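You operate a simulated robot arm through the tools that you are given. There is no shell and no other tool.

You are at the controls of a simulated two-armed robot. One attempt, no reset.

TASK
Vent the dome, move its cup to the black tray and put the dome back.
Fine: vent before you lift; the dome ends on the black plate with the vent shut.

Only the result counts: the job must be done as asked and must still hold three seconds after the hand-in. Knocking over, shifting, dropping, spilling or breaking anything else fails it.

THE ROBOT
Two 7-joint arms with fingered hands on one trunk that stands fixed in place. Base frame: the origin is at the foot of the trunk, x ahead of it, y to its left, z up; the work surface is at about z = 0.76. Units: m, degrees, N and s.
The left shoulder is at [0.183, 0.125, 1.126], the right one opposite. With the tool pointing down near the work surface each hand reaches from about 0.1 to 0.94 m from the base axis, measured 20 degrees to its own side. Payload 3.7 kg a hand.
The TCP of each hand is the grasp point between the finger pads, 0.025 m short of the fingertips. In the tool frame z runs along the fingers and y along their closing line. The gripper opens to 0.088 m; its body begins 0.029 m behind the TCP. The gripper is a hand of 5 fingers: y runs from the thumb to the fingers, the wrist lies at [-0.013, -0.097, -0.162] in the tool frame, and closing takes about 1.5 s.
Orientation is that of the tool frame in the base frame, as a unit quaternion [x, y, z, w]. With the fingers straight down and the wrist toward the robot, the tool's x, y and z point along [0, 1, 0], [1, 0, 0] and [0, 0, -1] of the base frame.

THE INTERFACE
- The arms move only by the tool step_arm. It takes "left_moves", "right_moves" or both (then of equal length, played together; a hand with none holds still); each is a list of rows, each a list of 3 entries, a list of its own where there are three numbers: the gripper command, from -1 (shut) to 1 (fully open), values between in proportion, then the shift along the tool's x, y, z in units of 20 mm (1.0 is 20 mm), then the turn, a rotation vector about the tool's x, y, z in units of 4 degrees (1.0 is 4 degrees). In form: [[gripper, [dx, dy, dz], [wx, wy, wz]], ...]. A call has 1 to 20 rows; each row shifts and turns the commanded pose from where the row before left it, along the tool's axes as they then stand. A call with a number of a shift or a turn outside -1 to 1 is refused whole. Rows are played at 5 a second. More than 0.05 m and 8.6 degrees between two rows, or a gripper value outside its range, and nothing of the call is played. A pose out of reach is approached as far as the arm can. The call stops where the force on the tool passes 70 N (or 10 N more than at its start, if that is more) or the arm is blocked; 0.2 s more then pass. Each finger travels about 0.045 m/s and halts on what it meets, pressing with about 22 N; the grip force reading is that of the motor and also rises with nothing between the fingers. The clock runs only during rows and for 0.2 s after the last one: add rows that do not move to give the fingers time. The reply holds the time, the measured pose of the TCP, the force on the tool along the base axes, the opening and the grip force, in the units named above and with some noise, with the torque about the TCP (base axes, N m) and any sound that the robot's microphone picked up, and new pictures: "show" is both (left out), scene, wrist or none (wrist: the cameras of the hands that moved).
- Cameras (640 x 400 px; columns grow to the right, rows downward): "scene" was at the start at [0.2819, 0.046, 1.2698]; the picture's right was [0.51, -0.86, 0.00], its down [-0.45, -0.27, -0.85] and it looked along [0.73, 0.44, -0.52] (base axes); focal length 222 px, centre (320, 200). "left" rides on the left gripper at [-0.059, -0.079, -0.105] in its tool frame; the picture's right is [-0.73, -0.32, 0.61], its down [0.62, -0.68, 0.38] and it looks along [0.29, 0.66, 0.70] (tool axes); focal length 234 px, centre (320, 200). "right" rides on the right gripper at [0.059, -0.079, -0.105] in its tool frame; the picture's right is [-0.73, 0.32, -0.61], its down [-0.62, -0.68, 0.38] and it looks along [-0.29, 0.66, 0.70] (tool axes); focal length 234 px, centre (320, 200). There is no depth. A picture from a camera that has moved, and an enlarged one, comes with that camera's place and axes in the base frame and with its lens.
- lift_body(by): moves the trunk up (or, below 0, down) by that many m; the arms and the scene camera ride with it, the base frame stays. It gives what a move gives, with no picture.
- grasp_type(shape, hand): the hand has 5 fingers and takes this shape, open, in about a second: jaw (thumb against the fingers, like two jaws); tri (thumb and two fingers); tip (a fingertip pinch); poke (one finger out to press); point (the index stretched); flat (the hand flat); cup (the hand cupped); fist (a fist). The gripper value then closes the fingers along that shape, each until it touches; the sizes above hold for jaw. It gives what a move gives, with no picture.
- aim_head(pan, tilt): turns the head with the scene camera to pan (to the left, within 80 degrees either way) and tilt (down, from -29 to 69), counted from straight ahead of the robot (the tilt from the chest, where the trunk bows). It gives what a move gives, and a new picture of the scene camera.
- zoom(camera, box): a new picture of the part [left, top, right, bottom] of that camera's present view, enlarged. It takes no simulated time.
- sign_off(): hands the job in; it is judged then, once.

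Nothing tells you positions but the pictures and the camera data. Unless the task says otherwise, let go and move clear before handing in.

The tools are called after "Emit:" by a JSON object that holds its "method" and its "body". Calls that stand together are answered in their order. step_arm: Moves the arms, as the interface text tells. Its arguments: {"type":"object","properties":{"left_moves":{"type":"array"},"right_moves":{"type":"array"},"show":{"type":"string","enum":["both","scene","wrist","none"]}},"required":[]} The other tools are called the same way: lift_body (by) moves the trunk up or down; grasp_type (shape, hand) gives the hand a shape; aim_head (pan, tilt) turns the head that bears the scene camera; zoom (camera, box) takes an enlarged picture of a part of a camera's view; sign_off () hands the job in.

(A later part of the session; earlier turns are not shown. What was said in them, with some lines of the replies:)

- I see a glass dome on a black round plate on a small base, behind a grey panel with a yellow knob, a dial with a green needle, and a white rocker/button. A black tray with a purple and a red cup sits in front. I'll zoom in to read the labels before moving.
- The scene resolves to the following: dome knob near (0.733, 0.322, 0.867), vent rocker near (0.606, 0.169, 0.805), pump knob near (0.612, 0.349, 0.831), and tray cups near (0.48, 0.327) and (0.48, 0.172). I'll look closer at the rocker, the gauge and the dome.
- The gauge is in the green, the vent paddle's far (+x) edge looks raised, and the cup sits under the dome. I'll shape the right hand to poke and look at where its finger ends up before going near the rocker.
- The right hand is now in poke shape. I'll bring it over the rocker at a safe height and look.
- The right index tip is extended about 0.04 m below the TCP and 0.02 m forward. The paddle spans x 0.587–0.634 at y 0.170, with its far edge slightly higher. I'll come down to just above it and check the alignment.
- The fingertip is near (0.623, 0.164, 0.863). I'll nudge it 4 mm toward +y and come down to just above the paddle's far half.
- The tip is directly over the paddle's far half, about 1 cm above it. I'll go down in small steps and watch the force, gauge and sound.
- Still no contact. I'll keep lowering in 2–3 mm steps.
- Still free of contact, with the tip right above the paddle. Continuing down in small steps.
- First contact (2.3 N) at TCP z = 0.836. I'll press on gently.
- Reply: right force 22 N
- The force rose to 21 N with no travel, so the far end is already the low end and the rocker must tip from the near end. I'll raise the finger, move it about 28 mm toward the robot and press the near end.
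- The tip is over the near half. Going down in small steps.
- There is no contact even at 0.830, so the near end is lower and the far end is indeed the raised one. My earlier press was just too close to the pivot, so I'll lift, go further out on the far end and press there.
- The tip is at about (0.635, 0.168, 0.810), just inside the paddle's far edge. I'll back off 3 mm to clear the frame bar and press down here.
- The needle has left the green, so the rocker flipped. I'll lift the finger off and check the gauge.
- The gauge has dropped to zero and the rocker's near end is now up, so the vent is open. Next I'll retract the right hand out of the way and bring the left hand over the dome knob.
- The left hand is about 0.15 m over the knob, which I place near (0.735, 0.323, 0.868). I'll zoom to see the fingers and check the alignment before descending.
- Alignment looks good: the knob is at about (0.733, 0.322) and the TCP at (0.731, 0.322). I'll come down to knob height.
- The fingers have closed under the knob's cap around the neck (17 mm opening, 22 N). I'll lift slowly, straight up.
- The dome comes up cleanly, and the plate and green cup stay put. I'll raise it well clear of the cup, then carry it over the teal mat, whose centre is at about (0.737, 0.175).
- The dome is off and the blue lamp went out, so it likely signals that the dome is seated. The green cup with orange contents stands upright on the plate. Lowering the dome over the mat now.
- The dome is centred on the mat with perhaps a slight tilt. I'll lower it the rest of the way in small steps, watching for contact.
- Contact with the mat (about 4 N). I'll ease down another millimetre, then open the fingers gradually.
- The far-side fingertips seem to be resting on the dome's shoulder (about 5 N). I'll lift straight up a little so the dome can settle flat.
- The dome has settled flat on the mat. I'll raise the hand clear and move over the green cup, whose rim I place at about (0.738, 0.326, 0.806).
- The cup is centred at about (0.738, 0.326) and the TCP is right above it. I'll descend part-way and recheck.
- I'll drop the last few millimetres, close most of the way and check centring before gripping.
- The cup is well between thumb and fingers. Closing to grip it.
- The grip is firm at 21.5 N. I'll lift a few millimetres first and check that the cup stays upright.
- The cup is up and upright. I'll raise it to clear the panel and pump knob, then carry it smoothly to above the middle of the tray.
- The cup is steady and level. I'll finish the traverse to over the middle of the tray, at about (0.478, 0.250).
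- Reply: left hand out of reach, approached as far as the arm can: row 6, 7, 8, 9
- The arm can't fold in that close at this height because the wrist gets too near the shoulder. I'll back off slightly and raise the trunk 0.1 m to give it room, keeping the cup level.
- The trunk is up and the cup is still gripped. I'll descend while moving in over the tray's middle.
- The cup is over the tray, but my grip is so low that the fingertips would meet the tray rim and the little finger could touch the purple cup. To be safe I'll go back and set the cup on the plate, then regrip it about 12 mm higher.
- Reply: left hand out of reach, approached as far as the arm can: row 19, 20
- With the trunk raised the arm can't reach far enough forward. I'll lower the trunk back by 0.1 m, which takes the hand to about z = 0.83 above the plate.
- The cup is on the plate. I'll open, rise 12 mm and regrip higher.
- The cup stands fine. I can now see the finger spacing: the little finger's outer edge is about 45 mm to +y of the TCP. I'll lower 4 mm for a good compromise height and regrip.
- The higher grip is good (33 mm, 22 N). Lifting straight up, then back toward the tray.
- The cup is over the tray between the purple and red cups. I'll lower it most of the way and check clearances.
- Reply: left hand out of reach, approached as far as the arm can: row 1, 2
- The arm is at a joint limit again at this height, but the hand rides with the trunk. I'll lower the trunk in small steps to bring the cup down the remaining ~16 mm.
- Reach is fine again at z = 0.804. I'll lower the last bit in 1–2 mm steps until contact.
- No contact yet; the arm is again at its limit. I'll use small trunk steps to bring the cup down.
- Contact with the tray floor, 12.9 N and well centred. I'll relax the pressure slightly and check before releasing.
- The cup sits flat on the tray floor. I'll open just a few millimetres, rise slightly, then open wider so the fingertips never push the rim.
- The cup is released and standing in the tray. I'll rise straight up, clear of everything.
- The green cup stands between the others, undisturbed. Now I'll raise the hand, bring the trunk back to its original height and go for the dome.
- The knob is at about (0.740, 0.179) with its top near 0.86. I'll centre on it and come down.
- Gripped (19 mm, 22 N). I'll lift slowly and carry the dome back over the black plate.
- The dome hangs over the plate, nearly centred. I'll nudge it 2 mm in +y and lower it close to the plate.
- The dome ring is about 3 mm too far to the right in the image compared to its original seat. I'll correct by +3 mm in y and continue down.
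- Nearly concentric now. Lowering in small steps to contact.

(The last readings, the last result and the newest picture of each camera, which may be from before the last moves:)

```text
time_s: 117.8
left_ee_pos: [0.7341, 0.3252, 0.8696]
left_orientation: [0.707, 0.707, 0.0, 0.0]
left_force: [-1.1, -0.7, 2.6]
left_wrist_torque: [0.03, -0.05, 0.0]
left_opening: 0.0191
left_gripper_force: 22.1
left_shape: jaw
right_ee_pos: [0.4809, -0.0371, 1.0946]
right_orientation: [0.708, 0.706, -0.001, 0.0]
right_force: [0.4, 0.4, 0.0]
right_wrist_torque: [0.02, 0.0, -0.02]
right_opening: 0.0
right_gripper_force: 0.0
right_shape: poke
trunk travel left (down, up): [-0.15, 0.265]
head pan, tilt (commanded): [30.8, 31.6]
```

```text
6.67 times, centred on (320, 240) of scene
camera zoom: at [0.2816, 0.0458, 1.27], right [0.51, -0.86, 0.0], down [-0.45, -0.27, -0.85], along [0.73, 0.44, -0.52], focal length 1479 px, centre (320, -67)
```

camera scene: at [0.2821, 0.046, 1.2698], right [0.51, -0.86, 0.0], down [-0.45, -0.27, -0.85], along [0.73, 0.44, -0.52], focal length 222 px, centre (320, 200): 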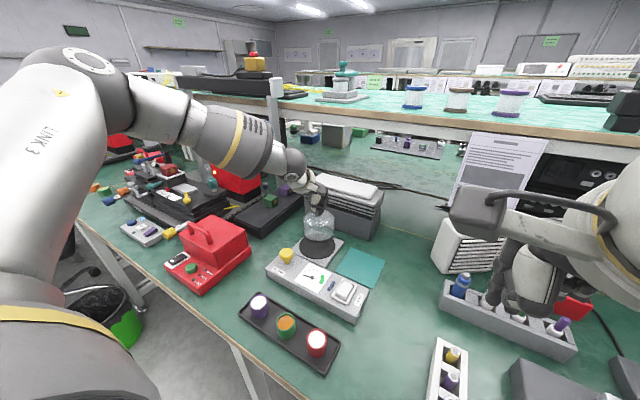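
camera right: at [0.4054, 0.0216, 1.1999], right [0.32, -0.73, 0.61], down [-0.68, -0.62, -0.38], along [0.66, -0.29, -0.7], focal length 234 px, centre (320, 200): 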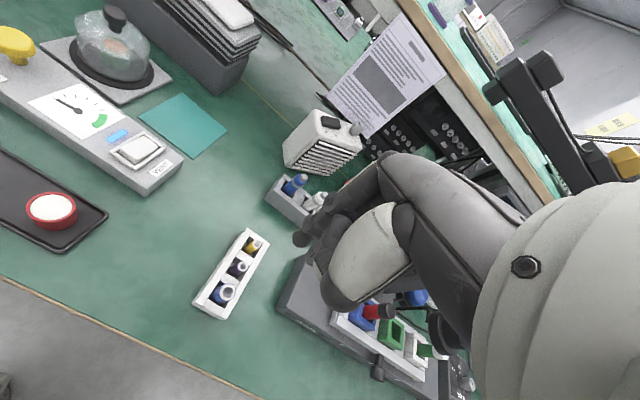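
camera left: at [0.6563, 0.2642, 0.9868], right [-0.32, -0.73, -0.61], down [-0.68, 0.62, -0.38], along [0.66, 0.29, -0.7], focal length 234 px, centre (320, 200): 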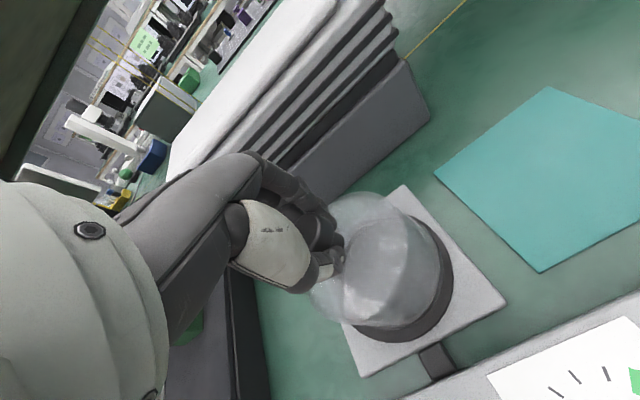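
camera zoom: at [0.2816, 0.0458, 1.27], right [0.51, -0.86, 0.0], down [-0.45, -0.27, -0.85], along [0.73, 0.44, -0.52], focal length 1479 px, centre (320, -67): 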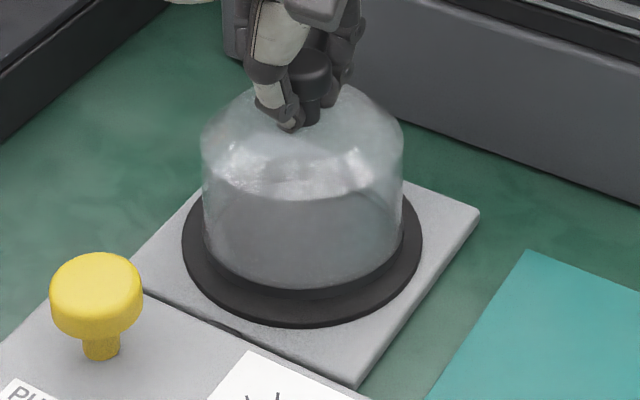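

The dome has touched down on the plate (about 3.6 N). I'll open the fingers and rise carefully.

Emit:
{"method": "step_arm", "body": {"left_moves": [[-0.6, [0, 0, 0], [0, 0, 0]], [-0.5, [0, 0, 0], [0, 0, 0]], [-0.4, [0, 0, 0], [0, 0, 0]], [-0.25, [0, 0, 0], [0, 0, 0]], [-0.1, [0, 0, 0], [0, 0, 0]], [0.05, [0, 0, 0], [0, 0, 0]], [0.2, [0, 0, 0], [0, 0, 0]], [0.3, [0, 0, -0.15], [0, 0, 0]], [0.4, [0, 0, -0.2], [0, 0, 0]], [0.5, [0, 0, -0.3], [0, 0, 0]], [0.6, [0, 0, -0.5], [0, 0, 0]], [0.6, [0, 0, 0], [0, 0, 0]]], "show": "wrist"}}

Emit:
{"method": "zoom", "body": {"camera": "scene", "box": [290, 210, 350, 270]}}

Emit:
{"method": "zoom", "body": {"camera": "right", "box": [40, 0, 200, 170]}}

```text
time_s: 120.4
left_ee_pos: [0.7342, 0.325, 0.8929]
left_orientation: [0.707, 0.707, -0.001, -0.001]
left_force: [-0.2, -0.5, -0.3]
left_wrist_torque: [0.0, 0.01, -0.01]
left_opening: 0.0705
left_gripper_force: 0.1
left_shape: jaw
right_ee_pos: [0.481, -0.0379, 1.095]
right_orientation: [0.708, 0.707, -0.001, 0.0]
right_force: [-0.2, -0.6, -0.4]
right_wrist_torque: [0.03, 0.0, 0.01]
right_opening: 0.0
right_gripper_force: 0.1
right_shape: poke
trunk travel left (down, up): [-0.15, 0.265]
head pan, tilt (commanded): [30.8, 31.6]
camera left: at [0.656, 0.2679, 0.9989], right [-0.32, -0.73, -0.61], down [-0.68, 0.62, -0.38], along [0.66, 0.29, -0.7], focal length 234 px, centre (320, 200)
```

left: 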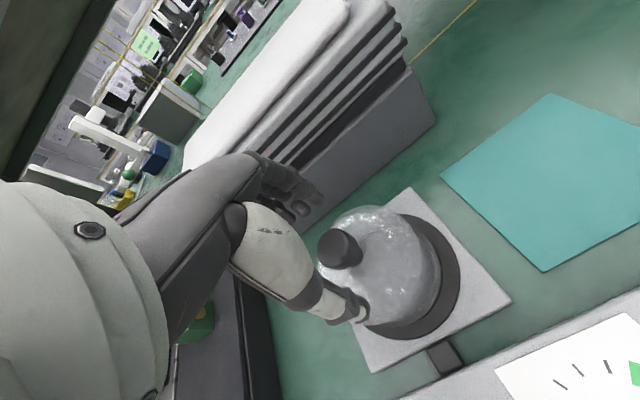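

```text
6.67 times, centred on (320, 240) of scene
camera zoom: at [0.2821, 0.046, 1.2697], right [0.51, -0.86, 0.0], down [-0.45, -0.27, -0.85], along [0.73, 0.44, -0.52], focal length 1479 px, centre (320, -67)
```

zoom: 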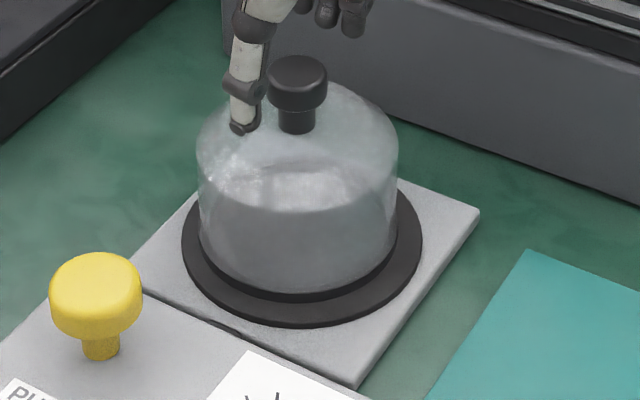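

```text
2.35 times, centred on (120, 85) of right
camera zoom: at [0.403, 0.0213, 1.2002], right [0.32, -0.73, 0.61], down [-0.68, -0.62, -0.38], along [0.66, -0.29, -0.7], focal length 551 px, centre (791, 471)
```

zoom: 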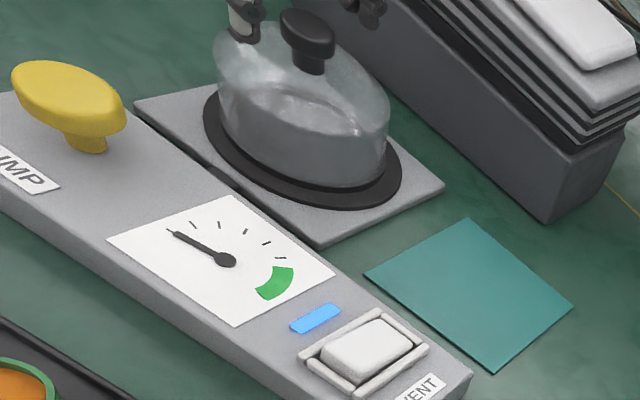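

The blue lamp is lit again, so the dome is seated on the black plate. I'll withdraw the left hand up and away, then use the right hand to shut the vent.

Emit:
{"method": "step_arm", "body": {"left_moves": [[0.8, [0, 0, -0.5], [0, 0, 0]], [1, [0, 0, -0.8], [0, 0, 0]], [1, [0, 0, -0.8], [0, 0, 0]], [1, [0, 0, -0.8], [0, 0, 0]], [1, [0, 0, -0.8], [0, 0, 0]], [1, [0, 0, -0.8], [0, 0, 0]], [1, [0.3, -0.8, -0.5], [0, 0, 0]], [1, [0.3, -0.8, -0.5], [0, 0, 0]], [1, [0.3, -0.8, -0.5], [0, 0, 0]], [1, [0.3, -0.8, -0.5], [0, 0, 0]], [1, [0.3, -0.8, -0.5], [0, 0, 0]], [1, [0.3, -0.8, -0.5], [0, 0, 0]], [1, [0.3, -0.8, -0.5], [0, 0, 0]], [1, [0.3, -0.8, -0.5], [0, 0, 0]], [1, [0.3, -0.8, -0.5], [0, 0, 0]], [1, [0.3, -0.8, -0.5], [0, 0, 0]]], "show": "both"}}

Emit:
{"method": "zoom", "body": {"camera": "scene", "box": [220, 190, 400, 380]}}

```text
time_s: 123.8
left_ee_pos: [0.5757, 0.3857, 1.0827]
left_orientation: [0.708, 0.706, -0.001, -0.001]
left_force: [0.0, -0.6, -0.8]
left_wrist_torque: [-0.02, 0.05, 0.02]
left_opening: 0.0877
left_gripper_force: 0.2
left_shape: jaw
right_ee_pos: [0.4811, -0.0366, 1.0959]
right_orientation: [0.707, 0.707, 0.001, 0.0]
right_force: [-0.5, 0.1, -0.5]
right_wrist_torque: [0.01, 0.0, -0.05]
right_opening: 0.0001
right_gripper_force: 0.0
right_shape: poke
trunk travel left (down, up): [-0.15, 0.265]
head pan, tilt (commanded): [30.8, 31.6]
camera scene: at [0.282, 0.0462, 1.2698], right [0.51, -0.86, 0.0], down [-0.45, -0.27, -0.85], along [0.73, 0.44, -0.52], focal length 222 px, centre (320, 200)
camera left: at [0.4966, 0.3276, 1.1893], right [-0.32, -0.73, -0.61], down [-0.68, 0.62, -0.38], along [0.66, 0.29, -0.7], focal length 234 px, centre (320, 200)
```

scene: 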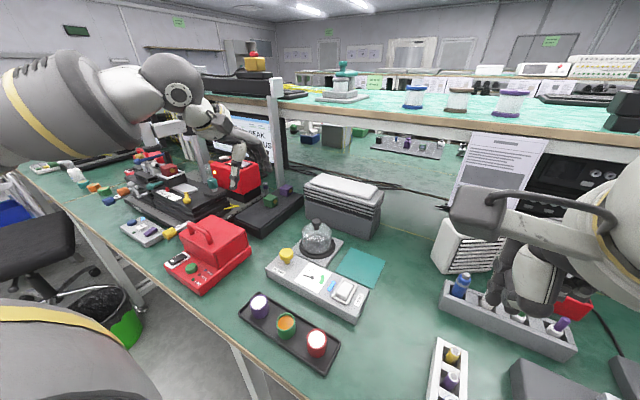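
left: 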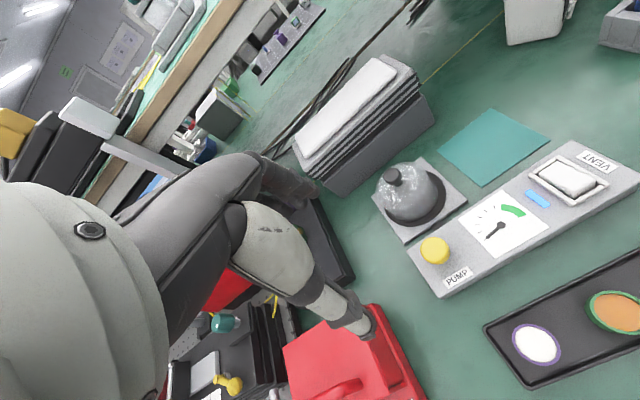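

```text
2.11 times, centred on (310, 285) of scene
camera zoom: at [0.282, 0.0462, 1.2698], right [0.51, -0.86, 0.0], down [-0.45, -0.27, -0.85], along [0.73, 0.44, -0.52], focal length 467 px, centre (341, 21)
```

zoom: 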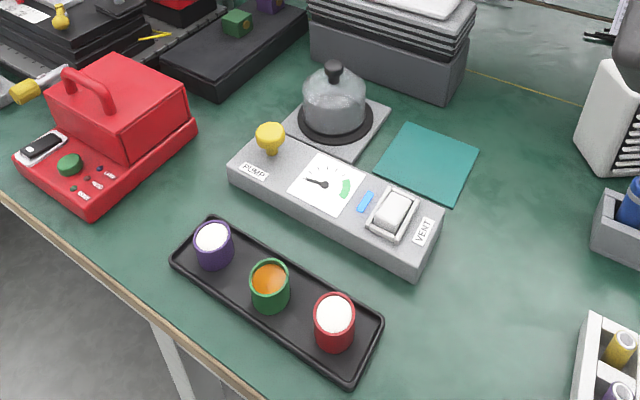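

All cups and the dome are in place, with only the vent left to shut. Moving the right hand's index finger to above the rocker's raised near end.

Emit:
{"method": "step_arm", "body": {"right_moves": [[1, [0.6, 0.3, 0.3], [0, 0, 0]], [1, [0.87, 0.4, 0.5], [0, 0, 0]], [1, [0.87, 0.4, 0.6], [0, 0, 0]], [1, [0.87, 0.4, 0.6], [0, 0, 0]], [1, [0.87, 0.4, 0.6], [0, 0, 0]], [1, [0.87, 0.4, 0.6], [0, 0, 0]], [1, [0.87, 0.4, 0.6], [0, 0, 0]], [1, [0.87, 0.4, 0.6], [0, 0, 0]], [1, [0.87, 0.4, 0.6], [0, 0, 0]], [1, [0.87, 0.4, 0.6], [0, 0, 0]], [1, [0.87, 0.4, 0.6], [0, 0, 0]], [1, [0.87, 0.4, 0.6], [0, 0, 0]], [1, [0.2, 0.05, 0.7], [0, 0, 0]], [1, [0, 0, 0.7], [0, 0, 0]], [1, [0, 0, 0.7], [0, 0, 0]], [1, [0, 0, 0], [0, 0, 0]]], "show": "both"}}

Emit:
{"method": "zoom", "body": {"camera": "right", "box": [150, 160, 350, 320]}}

Emit:
{"method": "zoom", "body": {"camera": "scene", "box": [310, 230, 390, 310]}}

Emit:
{"method": "zoom", "body": {"camera": "left", "box": [480, 100, 640, 230]}}

```text
time_s: 127.2
left_ee_pos: [0.5746, 0.3855, 1.0826]
left_orientation: [0.707, 0.707, -0.001, 0.0]
left_force: [0.1, -0.1, -0.7]
left_wrist_torque: [0.0, 0.0, -0.02]
left_opening: 0.0879
left_gripper_force: 0.0
left_shape: jaw
right_ee_pos: [0.5769, 0.1706, 0.917]
right_orientation: [0.708, 0.706, 0.001, 0.0]
right_force: [0.7, 0.6, 0.4]
right_wrist_torque: [-0.03, -0.02, -0.02]
right_opening: 0.0003
right_gripper_force: 0.1
right_shape: poke
trunk travel left (down, up): [-0.15, 0.265]
head pan, tilt (commanded): [30.8, 31.6]
camera scene: at [0.2818, 0.046, 1.2699], right [0.51, -0.86, 0.0], down [-0.45, -0.27, -0.85], along [0.73, 0.44, -0.52], focal length 222 px, centre (320, 200)
camera right: at [0.498, 0.2283, 1.0228], right [0.32, -0.73, 0.61], down [-0.68, -0.62, -0.38], along [0.66, -0.29, -0.7], focal length 234 px, centre (320, 200)
```

scene: 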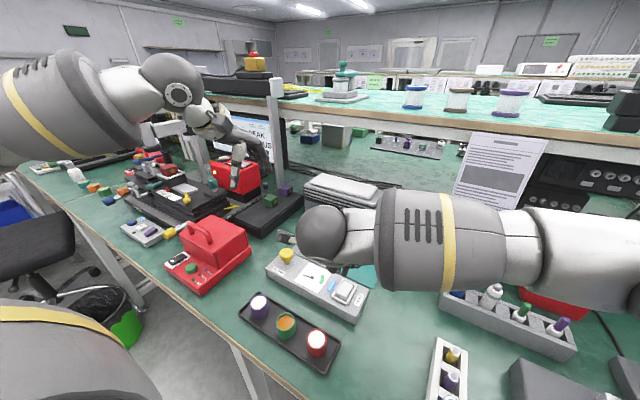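
right: 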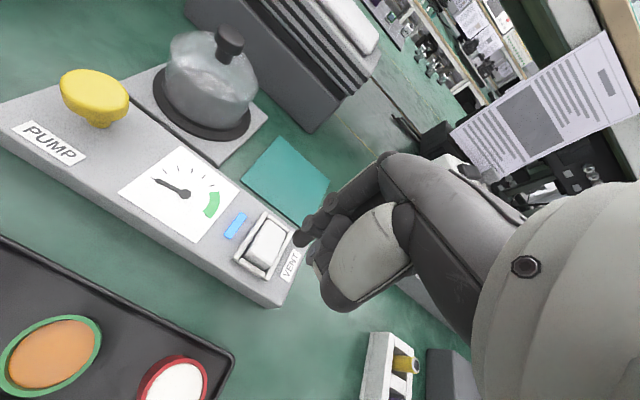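

```text
2.50 times, centred on (250, 240) of right
camera zoom: at [0.498, 0.2283, 1.0228], right [0.32, -0.73, 0.61], down [-0.68, -0.62, -0.38], along [0.66, -0.29, -0.7], focal length 585 px, centre (495, 100)
```

zoom: 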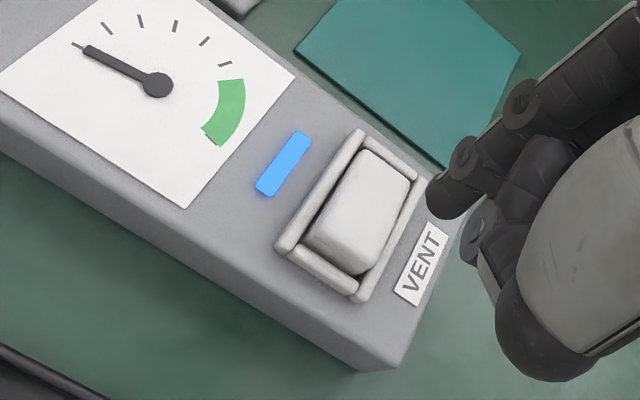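

```text
5.00 times, centred on (350, 270) of scene
camera zoom: at [0.2818, 0.046, 1.2699], right [0.51, -0.86, 0.0], down [-0.45, -0.27, -0.85], along [0.73, 0.44, -0.52], focal length 1110 px, centre (170, -150)
```

zoom: 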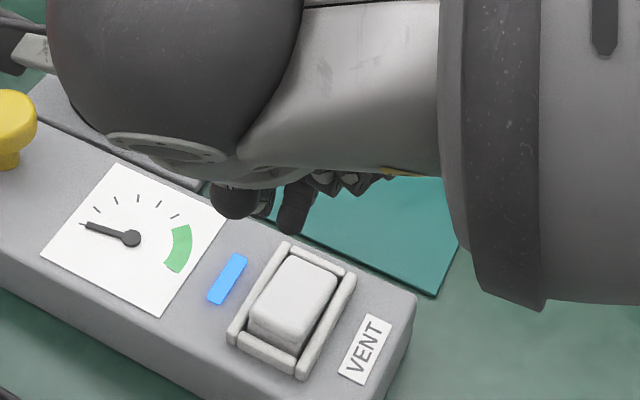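

```text
3.08 times, centred on (560, 165) of left
camera zoom: at [0.4966, 0.3273, 1.1894], right [-0.32, -0.73, -0.61], down [-0.68, 0.62, -0.38], along [0.66, 0.29, -0.7], focal length 720 px, centre (-418, 308)
```

zoom: 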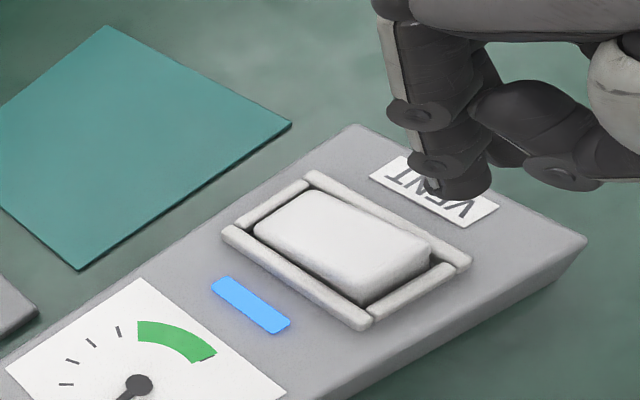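

The near end is clearly raised. I'll come down over it and check from the left camera, which has a good view.

Emit:
{"method": "step_arm", "body": {"right_moves": [[1, [0, 0, 0.8], [0, 0, 0]], [1, [0, 0, 0.8], [0, 0, 0]], [1, [0, 0, 0.7], [0, 0, 0]], [1, [0, 0, 0.4], [0, 0, 0]], [1, [0, 0, 0], [0, 0, 0]]], "show": "wrist"}}

Emit:
{"method": "zoom", "body": {"camera": "right", "box": [200, 160, 360, 280]}}

Emit:
{"method": "zoom", "body": {"camera": "left", "box": [480, 100, 640, 230]}}

Emit:
{"method": "zoom", "body": {"camera": "scene", "box": [310, 230, 390, 310]}}

```text
time_s: 128.4
left_ee_pos: [0.5747, 0.3851, 1.082]
left_orientation: [0.707, 0.707, -0.001, 0.0]
left_force: [-0.2, 0.4, 0.5]
left_wrist_torque: [0.0, 0.0, 0.0]
left_opening: 0.0878
left_gripper_force: 0.1
left_shape: jaw
right_ee_pos: [0.5767, 0.1697, 0.8634]
right_orientation: [0.707, 0.707, 0.0, 0.0]
right_force: [-0.3, 0.2, 0.7]
right_wrist_torque: [-0.01, -0.02, 0.03]
right_opening: 0.0
right_gripper_force: 0.1
right_shape: poke
trunk travel left (down, up): [-0.15, 0.265]
head pan, tilt (commanded): [30.8, 31.6]
camera right: at [0.4983, 0.2282, 0.9679], right [0.32, -0.73, 0.61], down [-0.68, -0.62, -0.38], along [0.66, -0.29, -0.7], focal length 234 px, centre (320, 200)
```

right: 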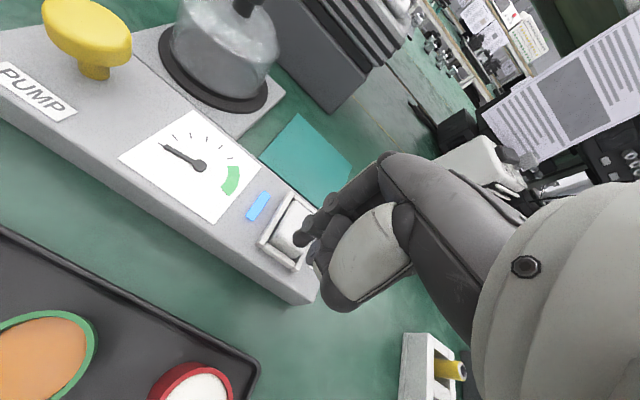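

```text
3.33 times, centred on (280, 220) of right
camera zoom: at [0.4983, 0.2282, 0.9679], right [0.32, -0.73, 0.61], down [-0.68, -0.62, -0.38], along [0.66, -0.29, -0.7], focal length 781 px, centre (453, 133)
```

zoom: 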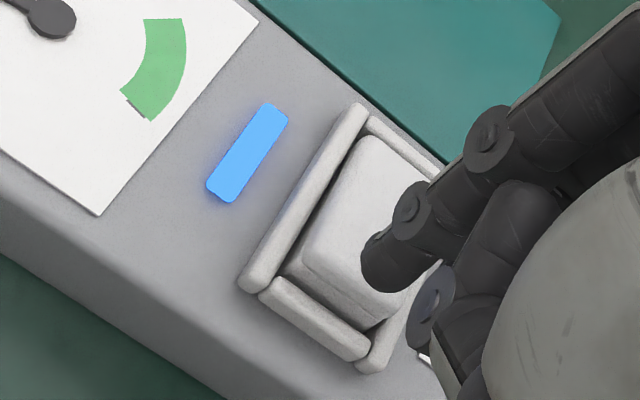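

```text
3.08 times, centred on (560, 165) of left
camera zoom: at [0.4967, 0.3273, 1.1894], right [-0.32, -0.73, -0.61], down [-0.68, 0.62, -0.38], along [0.66, 0.29, -0.7], focal length 720 px, centre (-418, 308)
```

zoom: 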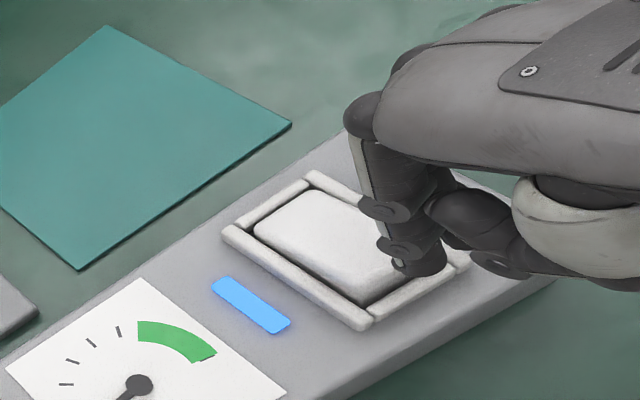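

```text
5.00 times, centred on (350, 270) of scene
camera zoom: at [0.2819, 0.046, 1.2698], right [0.51, -0.86, 0.0], down [-0.45, -0.27, -0.85], along [0.73, 0.44, -0.52], focal length 1110 px, centre (170, -150)
```

zoom: 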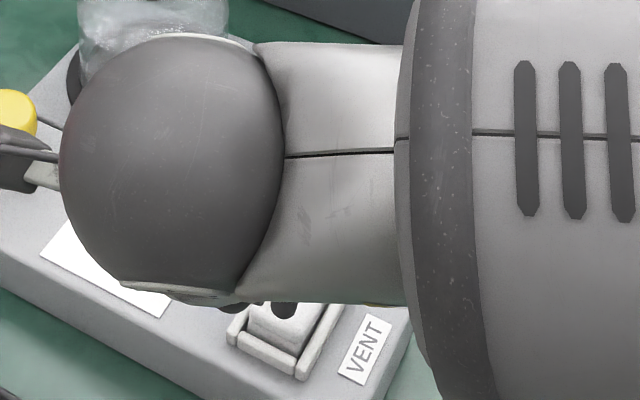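

Before pressing I want a precise fix on the fingertip relative to the paddle, so I'll zoom in tightly from both wrist cameras.

Emit:
{"method": "zoom", "body": {"camera": "left", "box": [545, 140, 625, 205]}}

Emit:
{"method": "zoom", "body": {"camera": "right", "box": [260, 190, 340, 255]}}

Emit:
{"method": "zoom", "body": {"camera": "scene", "box": [335, 275, 375, 310]}}

```text
6.15 times, centred on (585, 172) of left
camera zoom: at [0.4967, 0.3273, 1.1894], right [-0.32, -0.73, -0.61], down [-0.68, 0.62, -0.38], along [0.66, 0.29, -0.7], focal length 1441 px, centre (-1311, 369)
```

zoom: 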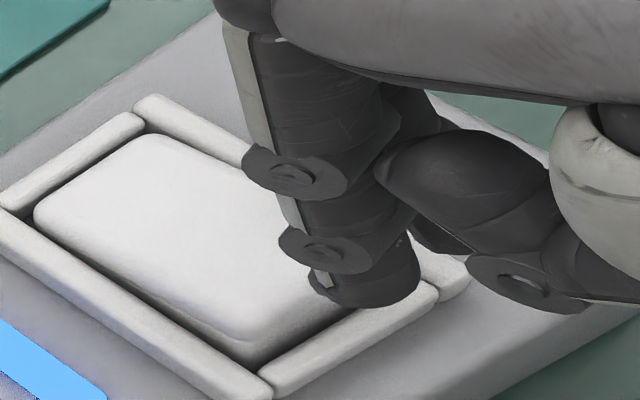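

```text
6.15 times, centred on (300, 222) of right
camera zoom: at [0.4983, 0.2282, 0.9679], right [0.32, -0.73, 0.61], down [-0.68, -0.62, -0.38], along [0.66, -0.29, -0.7], focal length 1441 px, centre (443, 62)
```

zoom: 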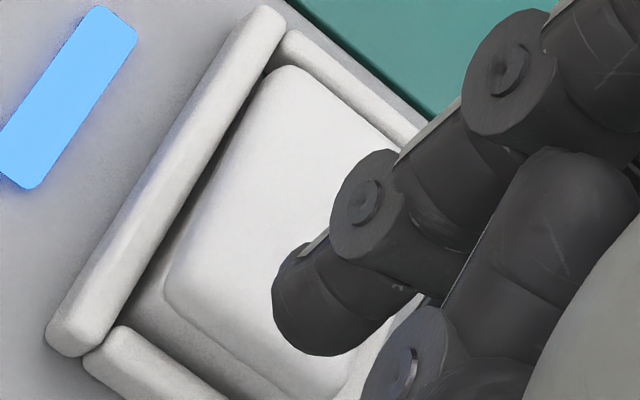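

```text
11.43 times, centred on (355, 292) of scene
camera zoom: at [0.2819, 0.046, 1.2698], right [0.51, -0.86, 0.0], down [-0.45, -0.27, -0.85], along [0.73, 0.44, -0.52], focal length 2536 px, centre (-80, -857)
```

zoom: 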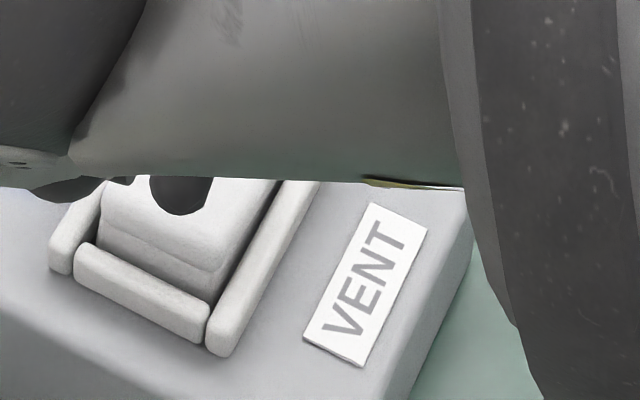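

Triangulating the finger joints shows the tip is really only 3 mm forward of and 30 mm below the TCP, so it currently sits just outside the paddle. I'll shift 19 mm in +x to put it on the paddle's near half and descend.

Emit:
{"method": "step_arm", "body": {"right_moves": [[1, [-0.05, 0.47, 0], [0, 0, 0]], [1, [-0.05, 0.45, 0], [0, 0, 0]], [1, [0, 0, 0.4], [0, 0, 0]], [1, [0, 0, 0.4], [0, 0, 0]], [1, [0, 0, 0.2], [0, 0, 0]], [1, [0, 0, 0], [0, 0, 0]]], "show": "none"}}

Emit:
{"method": "zoom", "body": {"camera": "left", "box": [535, 130, 625, 205]}}

Emit:
{"method": "zoom", "body": {"camera": "right", "box": [240, 190, 340, 270]}}

```text
time_s: 129.8
left_ee_pos: [0.5757, 0.3847, 1.0818]
left_orientation: [0.707, 0.708, -0.001, 0.0]
left_force: [0.2, 0.5, 0.8]
left_wrist_torque: [0.0, 0.0, -0.01]
left_opening: 0.0876
left_gripper_force: 0.0
left_shape: jaw
right_ee_pos: [0.5923, 0.1669, 0.8449]
right_orientation: [0.708, 0.706, 0.001, 0.0]
right_force: [-0.7, 0.7, -0.4]
right_wrist_torque: [0.02, -0.04, -0.01]
right_opening: 0.0
right_gripper_force: 0.0
right_shape: poke
trunk travel left (down, up): [-0.15, 0.265]
head pan, tilt (commanded): [30.8, 31.6]
```

```text
5.33 times, centred on (580, 168) of left
camera zoom: at [0.4967, 0.3273, 1.1893], right [-0.32, -0.73, -0.61], down [-0.68, 0.62, -0.38], along [0.66, 0.29, -0.7], focal length 1249 px, centre (-1067, 373)
```

zoom: 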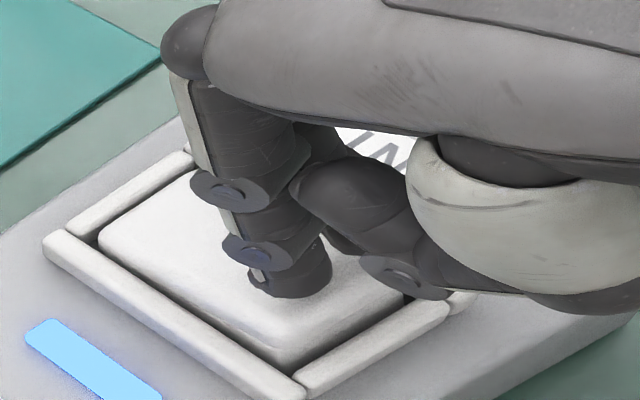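

```text
5.00 times, centred on (290, 230) of right
camera zoom: at [0.5158, 0.2264, 0.949], right [0.32, -0.73, 0.61], down [-0.68, -0.62, -0.38], along [0.66, -0.29, -0.7], focal length 1171 px, centre (470, 50)
```

zoom: 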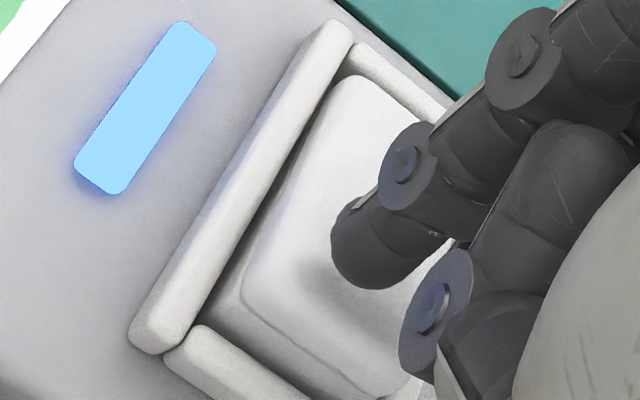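

The tip is now over the paddle's near half. Pressing down gently.

Emit:
{"method": "step_arm", "body": {"right_moves": [[1, [0, 0, 0.2], [0, 0, 0]], [1, [0, 0, 0.15], [0, 0, 0]], [1, [0, 0, 0.1], [0, 0, 0]], [1, [0, 0, 0], [0, 0, 0]]], "show": "none"}}

Emit:
{"method": "zoom", "body": {"camera": "left", "box": [535, 130, 625, 205]}}

```text
time_s: 130.8
left_ee_pos: [0.5751, 0.3862, 1.0822]
left_orientation: [0.707, 0.707, 0.001, 0.0]
left_force: [-0.2, -0.4, 0.5]
left_wrist_torque: [0.0, -0.02, 0.04]
left_opening: 0.0877
left_gripper_force: 0.0
left_shape: jaw
right_ee_pos: [0.5935, 0.1681, 0.8341]
right_orientation: [0.707, 0.707, 0.0, -0.001]
right_force: [-0.5, 0.2, 0.7]
right_wrist_torque: [-0.02, 0.02, 0.02]
right_opening: 0.0002
right_gripper_force: 0.1
right_shape: poke
trunk travel left (down, up): [-0.15, 0.265]
head pan, tilt (commanded): [30.8, 31.6]
```

```text
5.33 times, centred on (580, 168) of left
camera zoom: at [0.4967, 0.3273, 1.1893], right [-0.32, -0.73, -0.61], down [-0.68, 0.62, -0.38], along [0.66, 0.29, -0.7], focal length 1249 px, centre (-1067, 373)
```

zoom: 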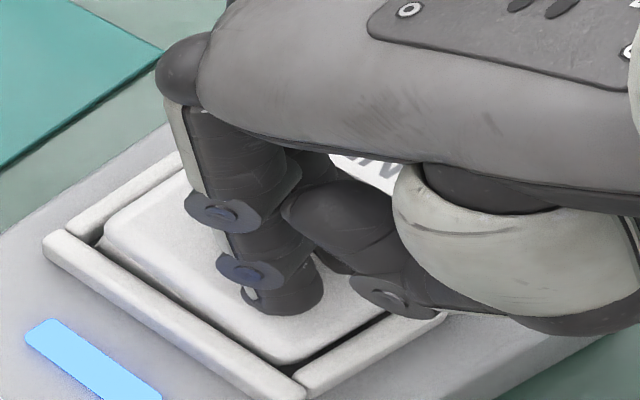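

The near end is already going down under light force. A little further.

Emit:
{"method": "step_arm", "body": {"right_moves": [[1, [0, 0, 0.1], [0, 0, 0]], [1, [0, 0, 0.1], [0, 0, 0]], [1, [0, 0, 0], [0, 0, 0]]], "show": "none"}}

Emit:
{"method": "zoom", "body": {"camera": "left", "box": [535, 130, 625, 205]}}

```text
time_s: 131.6
left_ee_pos: [0.5727, 0.3846, 1.0836]
left_orientation: [0.707, 0.707, 0.0, 0.002]
left_force: [-0.7, 0.2, 0.3]
left_wrist_torque: [0.01, 0.0, 0.03]
left_opening: 0.0877
left_gripper_force: 0.0
left_shape: jaw
right_ee_pos: [0.5935, 0.168, 0.8328]
right_orientation: [0.707, 0.707, 0.001, 0.0]
right_force: [0.7, -0.1, 14.0]
right_wrist_torque: [0.07, -0.09, 0.01]
right_opening: 0.0
right_gripper_force: 0.0
right_shape: poke
trunk travel left (down, up): [-0.15, 0.265]
head pan, tilt (commanded): [30.8, 31.6]
```

```text
5.33 times, centred on (580, 168) of left
camera zoom: at [0.4954, 0.327, 1.1905], right [-0.32, -0.73, -0.61], down [-0.68, 0.62, -0.38], along [0.66, 0.29, -0.7], focal length 1249 px, centre (-1067, 373)
```

zoom: 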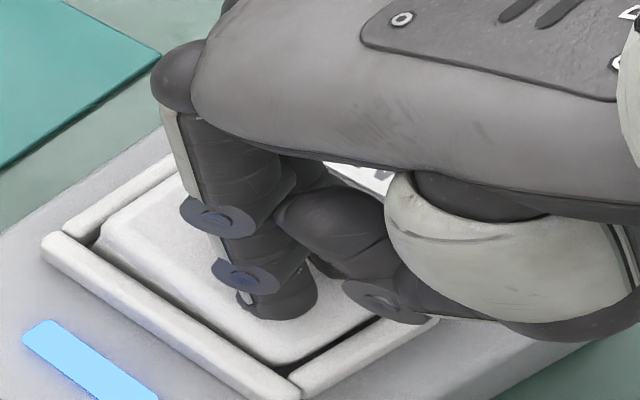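

The paddle bottomed out (14 N) with the near end down. I'll lift off and inspect the rocker.

Emit:
{"method": "step_arm", "body": {"right_moves": [[1, [0, 0, -0.3], [0, 0, 0]], [1, [0, 0, -0.8], [0, 0, 0]], [1, [0, 0, -0.8], [0, 0, 0]], [1, [0, 0, -0.8], [0, 0, 0]], [1, [0, 0, -0.8], [0, 0, 0]], [1, [-0.5, -0.5, -0.8], [0, 0, 0]], [1, [-0.8, -0.5, -0.8], [0, 0, 0]], [1, [-0.9, -0.5, -0.8], [0, 0, 0]], [1, [-0.9, -0.5, -0.8], [0, 0, 0]], [1, [-0.9, -0.5, -0.8], [0, 0, 0]], [1, [-0.9, -0.5, -0.6], [0, 0, 0]], [1, [-0.9, -0.5, -0.6], [0, 0, 0]], [1, [-0.9, -0.5, -0.6], [0, 0, 0]], [1, [-0.9, 0, -0.6], [0, 0, 0]], [1, [-0.9, 0, -0.6], [0, 0, 0]], [1, [-0.9, 0, -0.5], [0, 0, 0]], [1, [0, 0, 0], [0, 0, 0]]], "show": "both"}}

Emit:
{"method": "zoom", "body": {"camera": "left", "box": [480, 100, 640, 230]}}

Emit:
{"method": "zoom", "body": {"camera": "scene", "box": [220, 190, 400, 380]}}

Emit:
{"method": "zoom", "body": {"camera": "scene", "box": [300, 250, 380, 325]}}

```text
time_s: 135.2
left_ee_pos: [0.5754, 0.3846, 1.0827]
left_orientation: [0.707, 0.707, -0.001, -0.001]
left_force: [-1.1, -0.5, 0.0]
left_wrist_torque: [-0.01, -0.04, 0.0]
left_opening: 0.0878
left_gripper_force: 0.1
left_shape: jaw
right_ee_pos: [0.5149, -0.0214, 1.051]
right_orientation: [0.708, 0.706, -0.001, -0.001]
right_force: [-0.2, -0.2, 0.3]
right_wrist_torque: [-0.02, 0.02, -0.01]
right_opening: 0.0002
right_gripper_force: 0.1
right_shape: poke
trunk travel left (down, up): [-0.15, 0.265]
head pan, tilt (commanded): [30.8, 31.6]
camera scene: at [0.282, 0.046, 1.2698], right [0.51, -0.86, 0.0], down [-0.45, -0.27, -0.85], along [0.73, 0.44, -0.52], focal length 222 px, centre (320, 200)
camera right: at [0.4366, 0.0378, 1.1559], right [0.32, -0.73, 0.61], down [-0.68, -0.62, -0.38], along [0.66, -0.29, -0.7], focal length 234 px, centre (320, 200)
```

scene: 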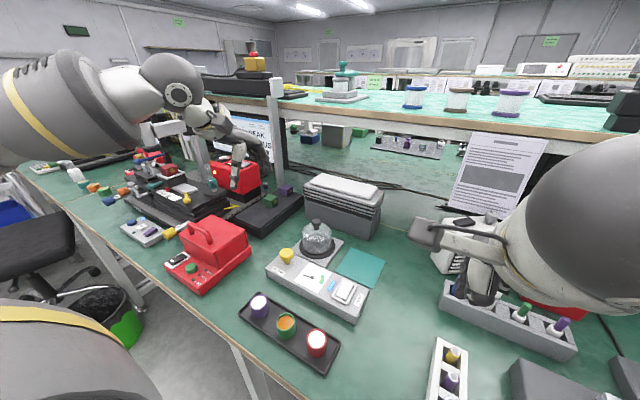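
right: 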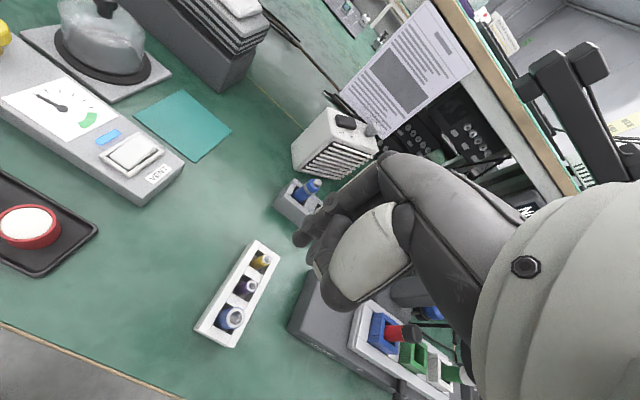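

```text
3.08 times, centred on (560, 165) of left
camera zoom: at [0.4969, 0.3274, 1.1892], right [-0.32, -0.73, -0.61], down [-0.68, 0.62, -0.38], along [0.66, 0.29, -0.7], focal length 720 px, centre (-418, 308)
```

zoom: 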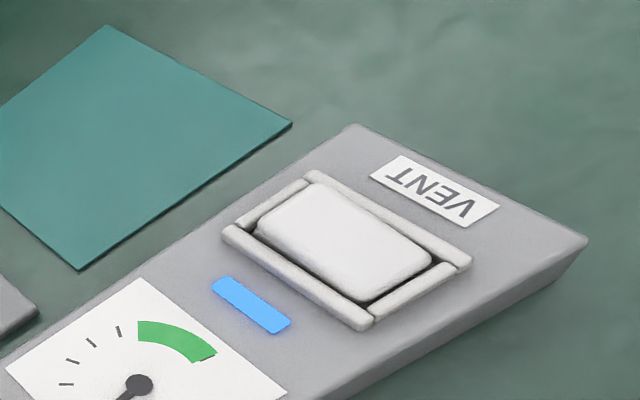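

```text
2.11 times, centred on (310, 285) of scene
camera zoom: at [0.282, 0.046, 1.2698], right [0.51, -0.86, 0.0], down [-0.45, -0.27, -0.85], along [0.73, 0.44, -0.52], focal length 467 px, centre (341, 21)
```

zoom: 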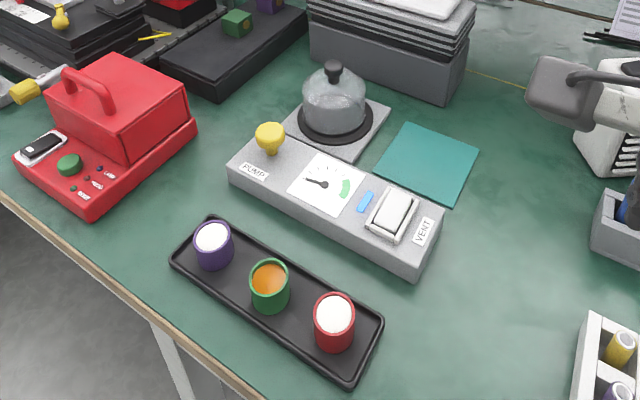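

```text
5.33 times, centred on (340, 288) of scene
camera zoom: at [0.282, 0.046, 1.2698], right [0.51, -0.86, 0.0], down [-0.45, -0.27, -0.85], along [0.73, 0.44, -0.52], focal length 1184 px, centre (213, -267)
```

zoom: 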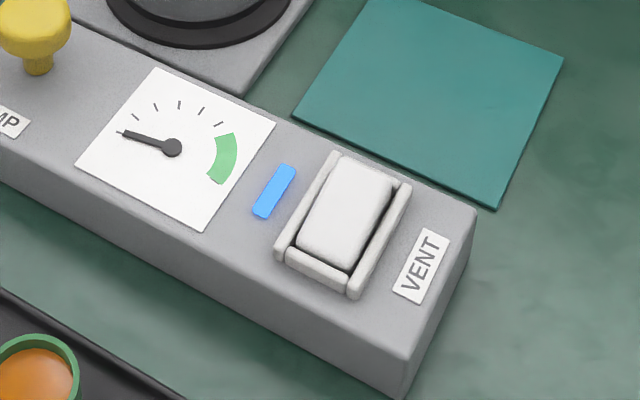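

The rocker is back in its original shut position (near end down), with the gauge at zero and the blue lamp on. I'll do a final comparison with the starting views to verify that the dome is seated and nothing else shifted.

Emit:
{"method": "zoom", "body": {"camera": "scene", "box": [220, 200, 400, 380]}}

Emit:
{"method": "zoom", "body": {"camera": "scene", "box": [290, 210, 350, 270]}}

Emit:
{"method": "zoom", "body": {"camera": "left", "box": [360, 140, 480, 250]}}

Emit:
{"method": "zoom", "body": {"camera": "scene", "box": [310, 255, 380, 325]}}

```text
2.22 times, centred on (310, 290) of scene
camera zoom: at [0.282, 0.046, 1.2698], right [0.51, -0.86, 0.0], down [-0.45, -0.27, -0.85], along [0.73, 0.44, -0.52], focal length 493 px, centre (342, 0)
```

zoom: 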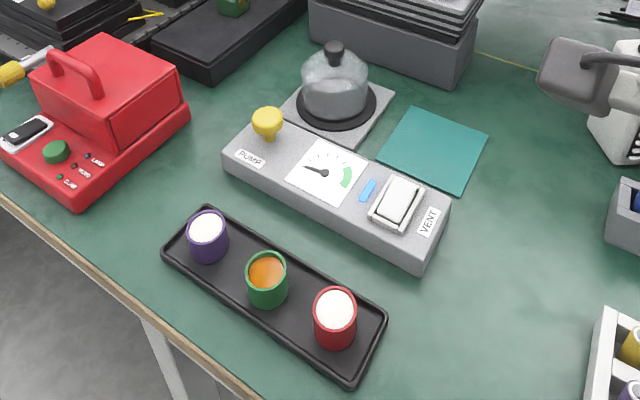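

```text
6.67 times, centred on (320, 240) of scene
camera zoom: at [0.282, 0.046, 1.2698], right [0.51, -0.86, 0.0], down [-0.45, -0.27, -0.85], along [0.73, 0.44, -0.52], focal length 1479 px, centre (320, -67)
```

zoom: 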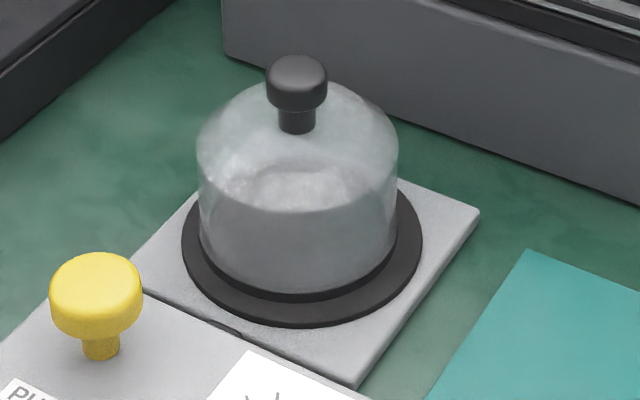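

```text
3.64 times, centred on (420, 195) of left
camera zoom: at [0.4969, 0.3274, 1.1892], right [-0.32, -0.73, -0.61], down [-0.68, 0.62, -0.38], along [0.66, 0.29, -0.7], focal length 852 px, centre (-44, 218)
```

zoom: 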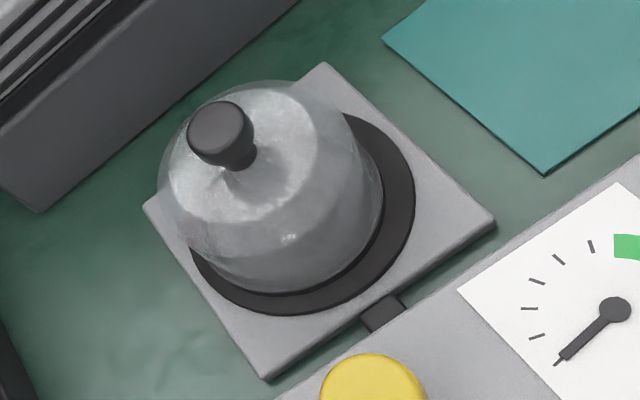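

```text
5.71 times, centred on (345, 290) of scene
camera zoom: at [0.282, 0.046, 1.2698], right [0.51, -0.86, 0.0], down [-0.45, -0.27, -0.85], along [0.73, 0.44, -0.52], focal length 1268 px, centre (177, -314)
```

zoom: 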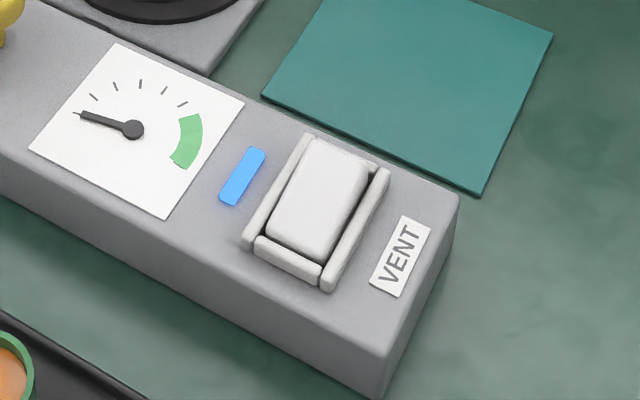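

Everything matches the starting views. The tray and its two original cups haven't moved, and the green cup stands between them. The dome is seated on the black plate with the lamp on, the vent rocker is shut as at the start, and both hands are clear. Handing in.

Emit:
{"method": "sign_off", "body": {}}

```text
The job is handed in.
```

The job is done and handed in; I don't have the judge's verdict, only what the cameras showed just before.

- **Vent:** I opened it first and the gauge dropped to zero before the dome was lifted. At the end the rocker was pressed back to its original shut position.
- **Cup:** The green cup from under the dome stands upright in the black tray, between the purple and red cups, with nothing spilled.
- **Dome:** It is back on the black plate, within about 2 mm of where it started, and the blue lamp that went out when I lifted it is lit again.
- **Surroundings:** The tray and its two original cups look unmoved against the starting pictures.

My first grip on the cup was too low for the tray rim, so I set it back on the plate and regripped it higher before placing it. The gauge stays at zero because I did not run the pump, which was not asked for.
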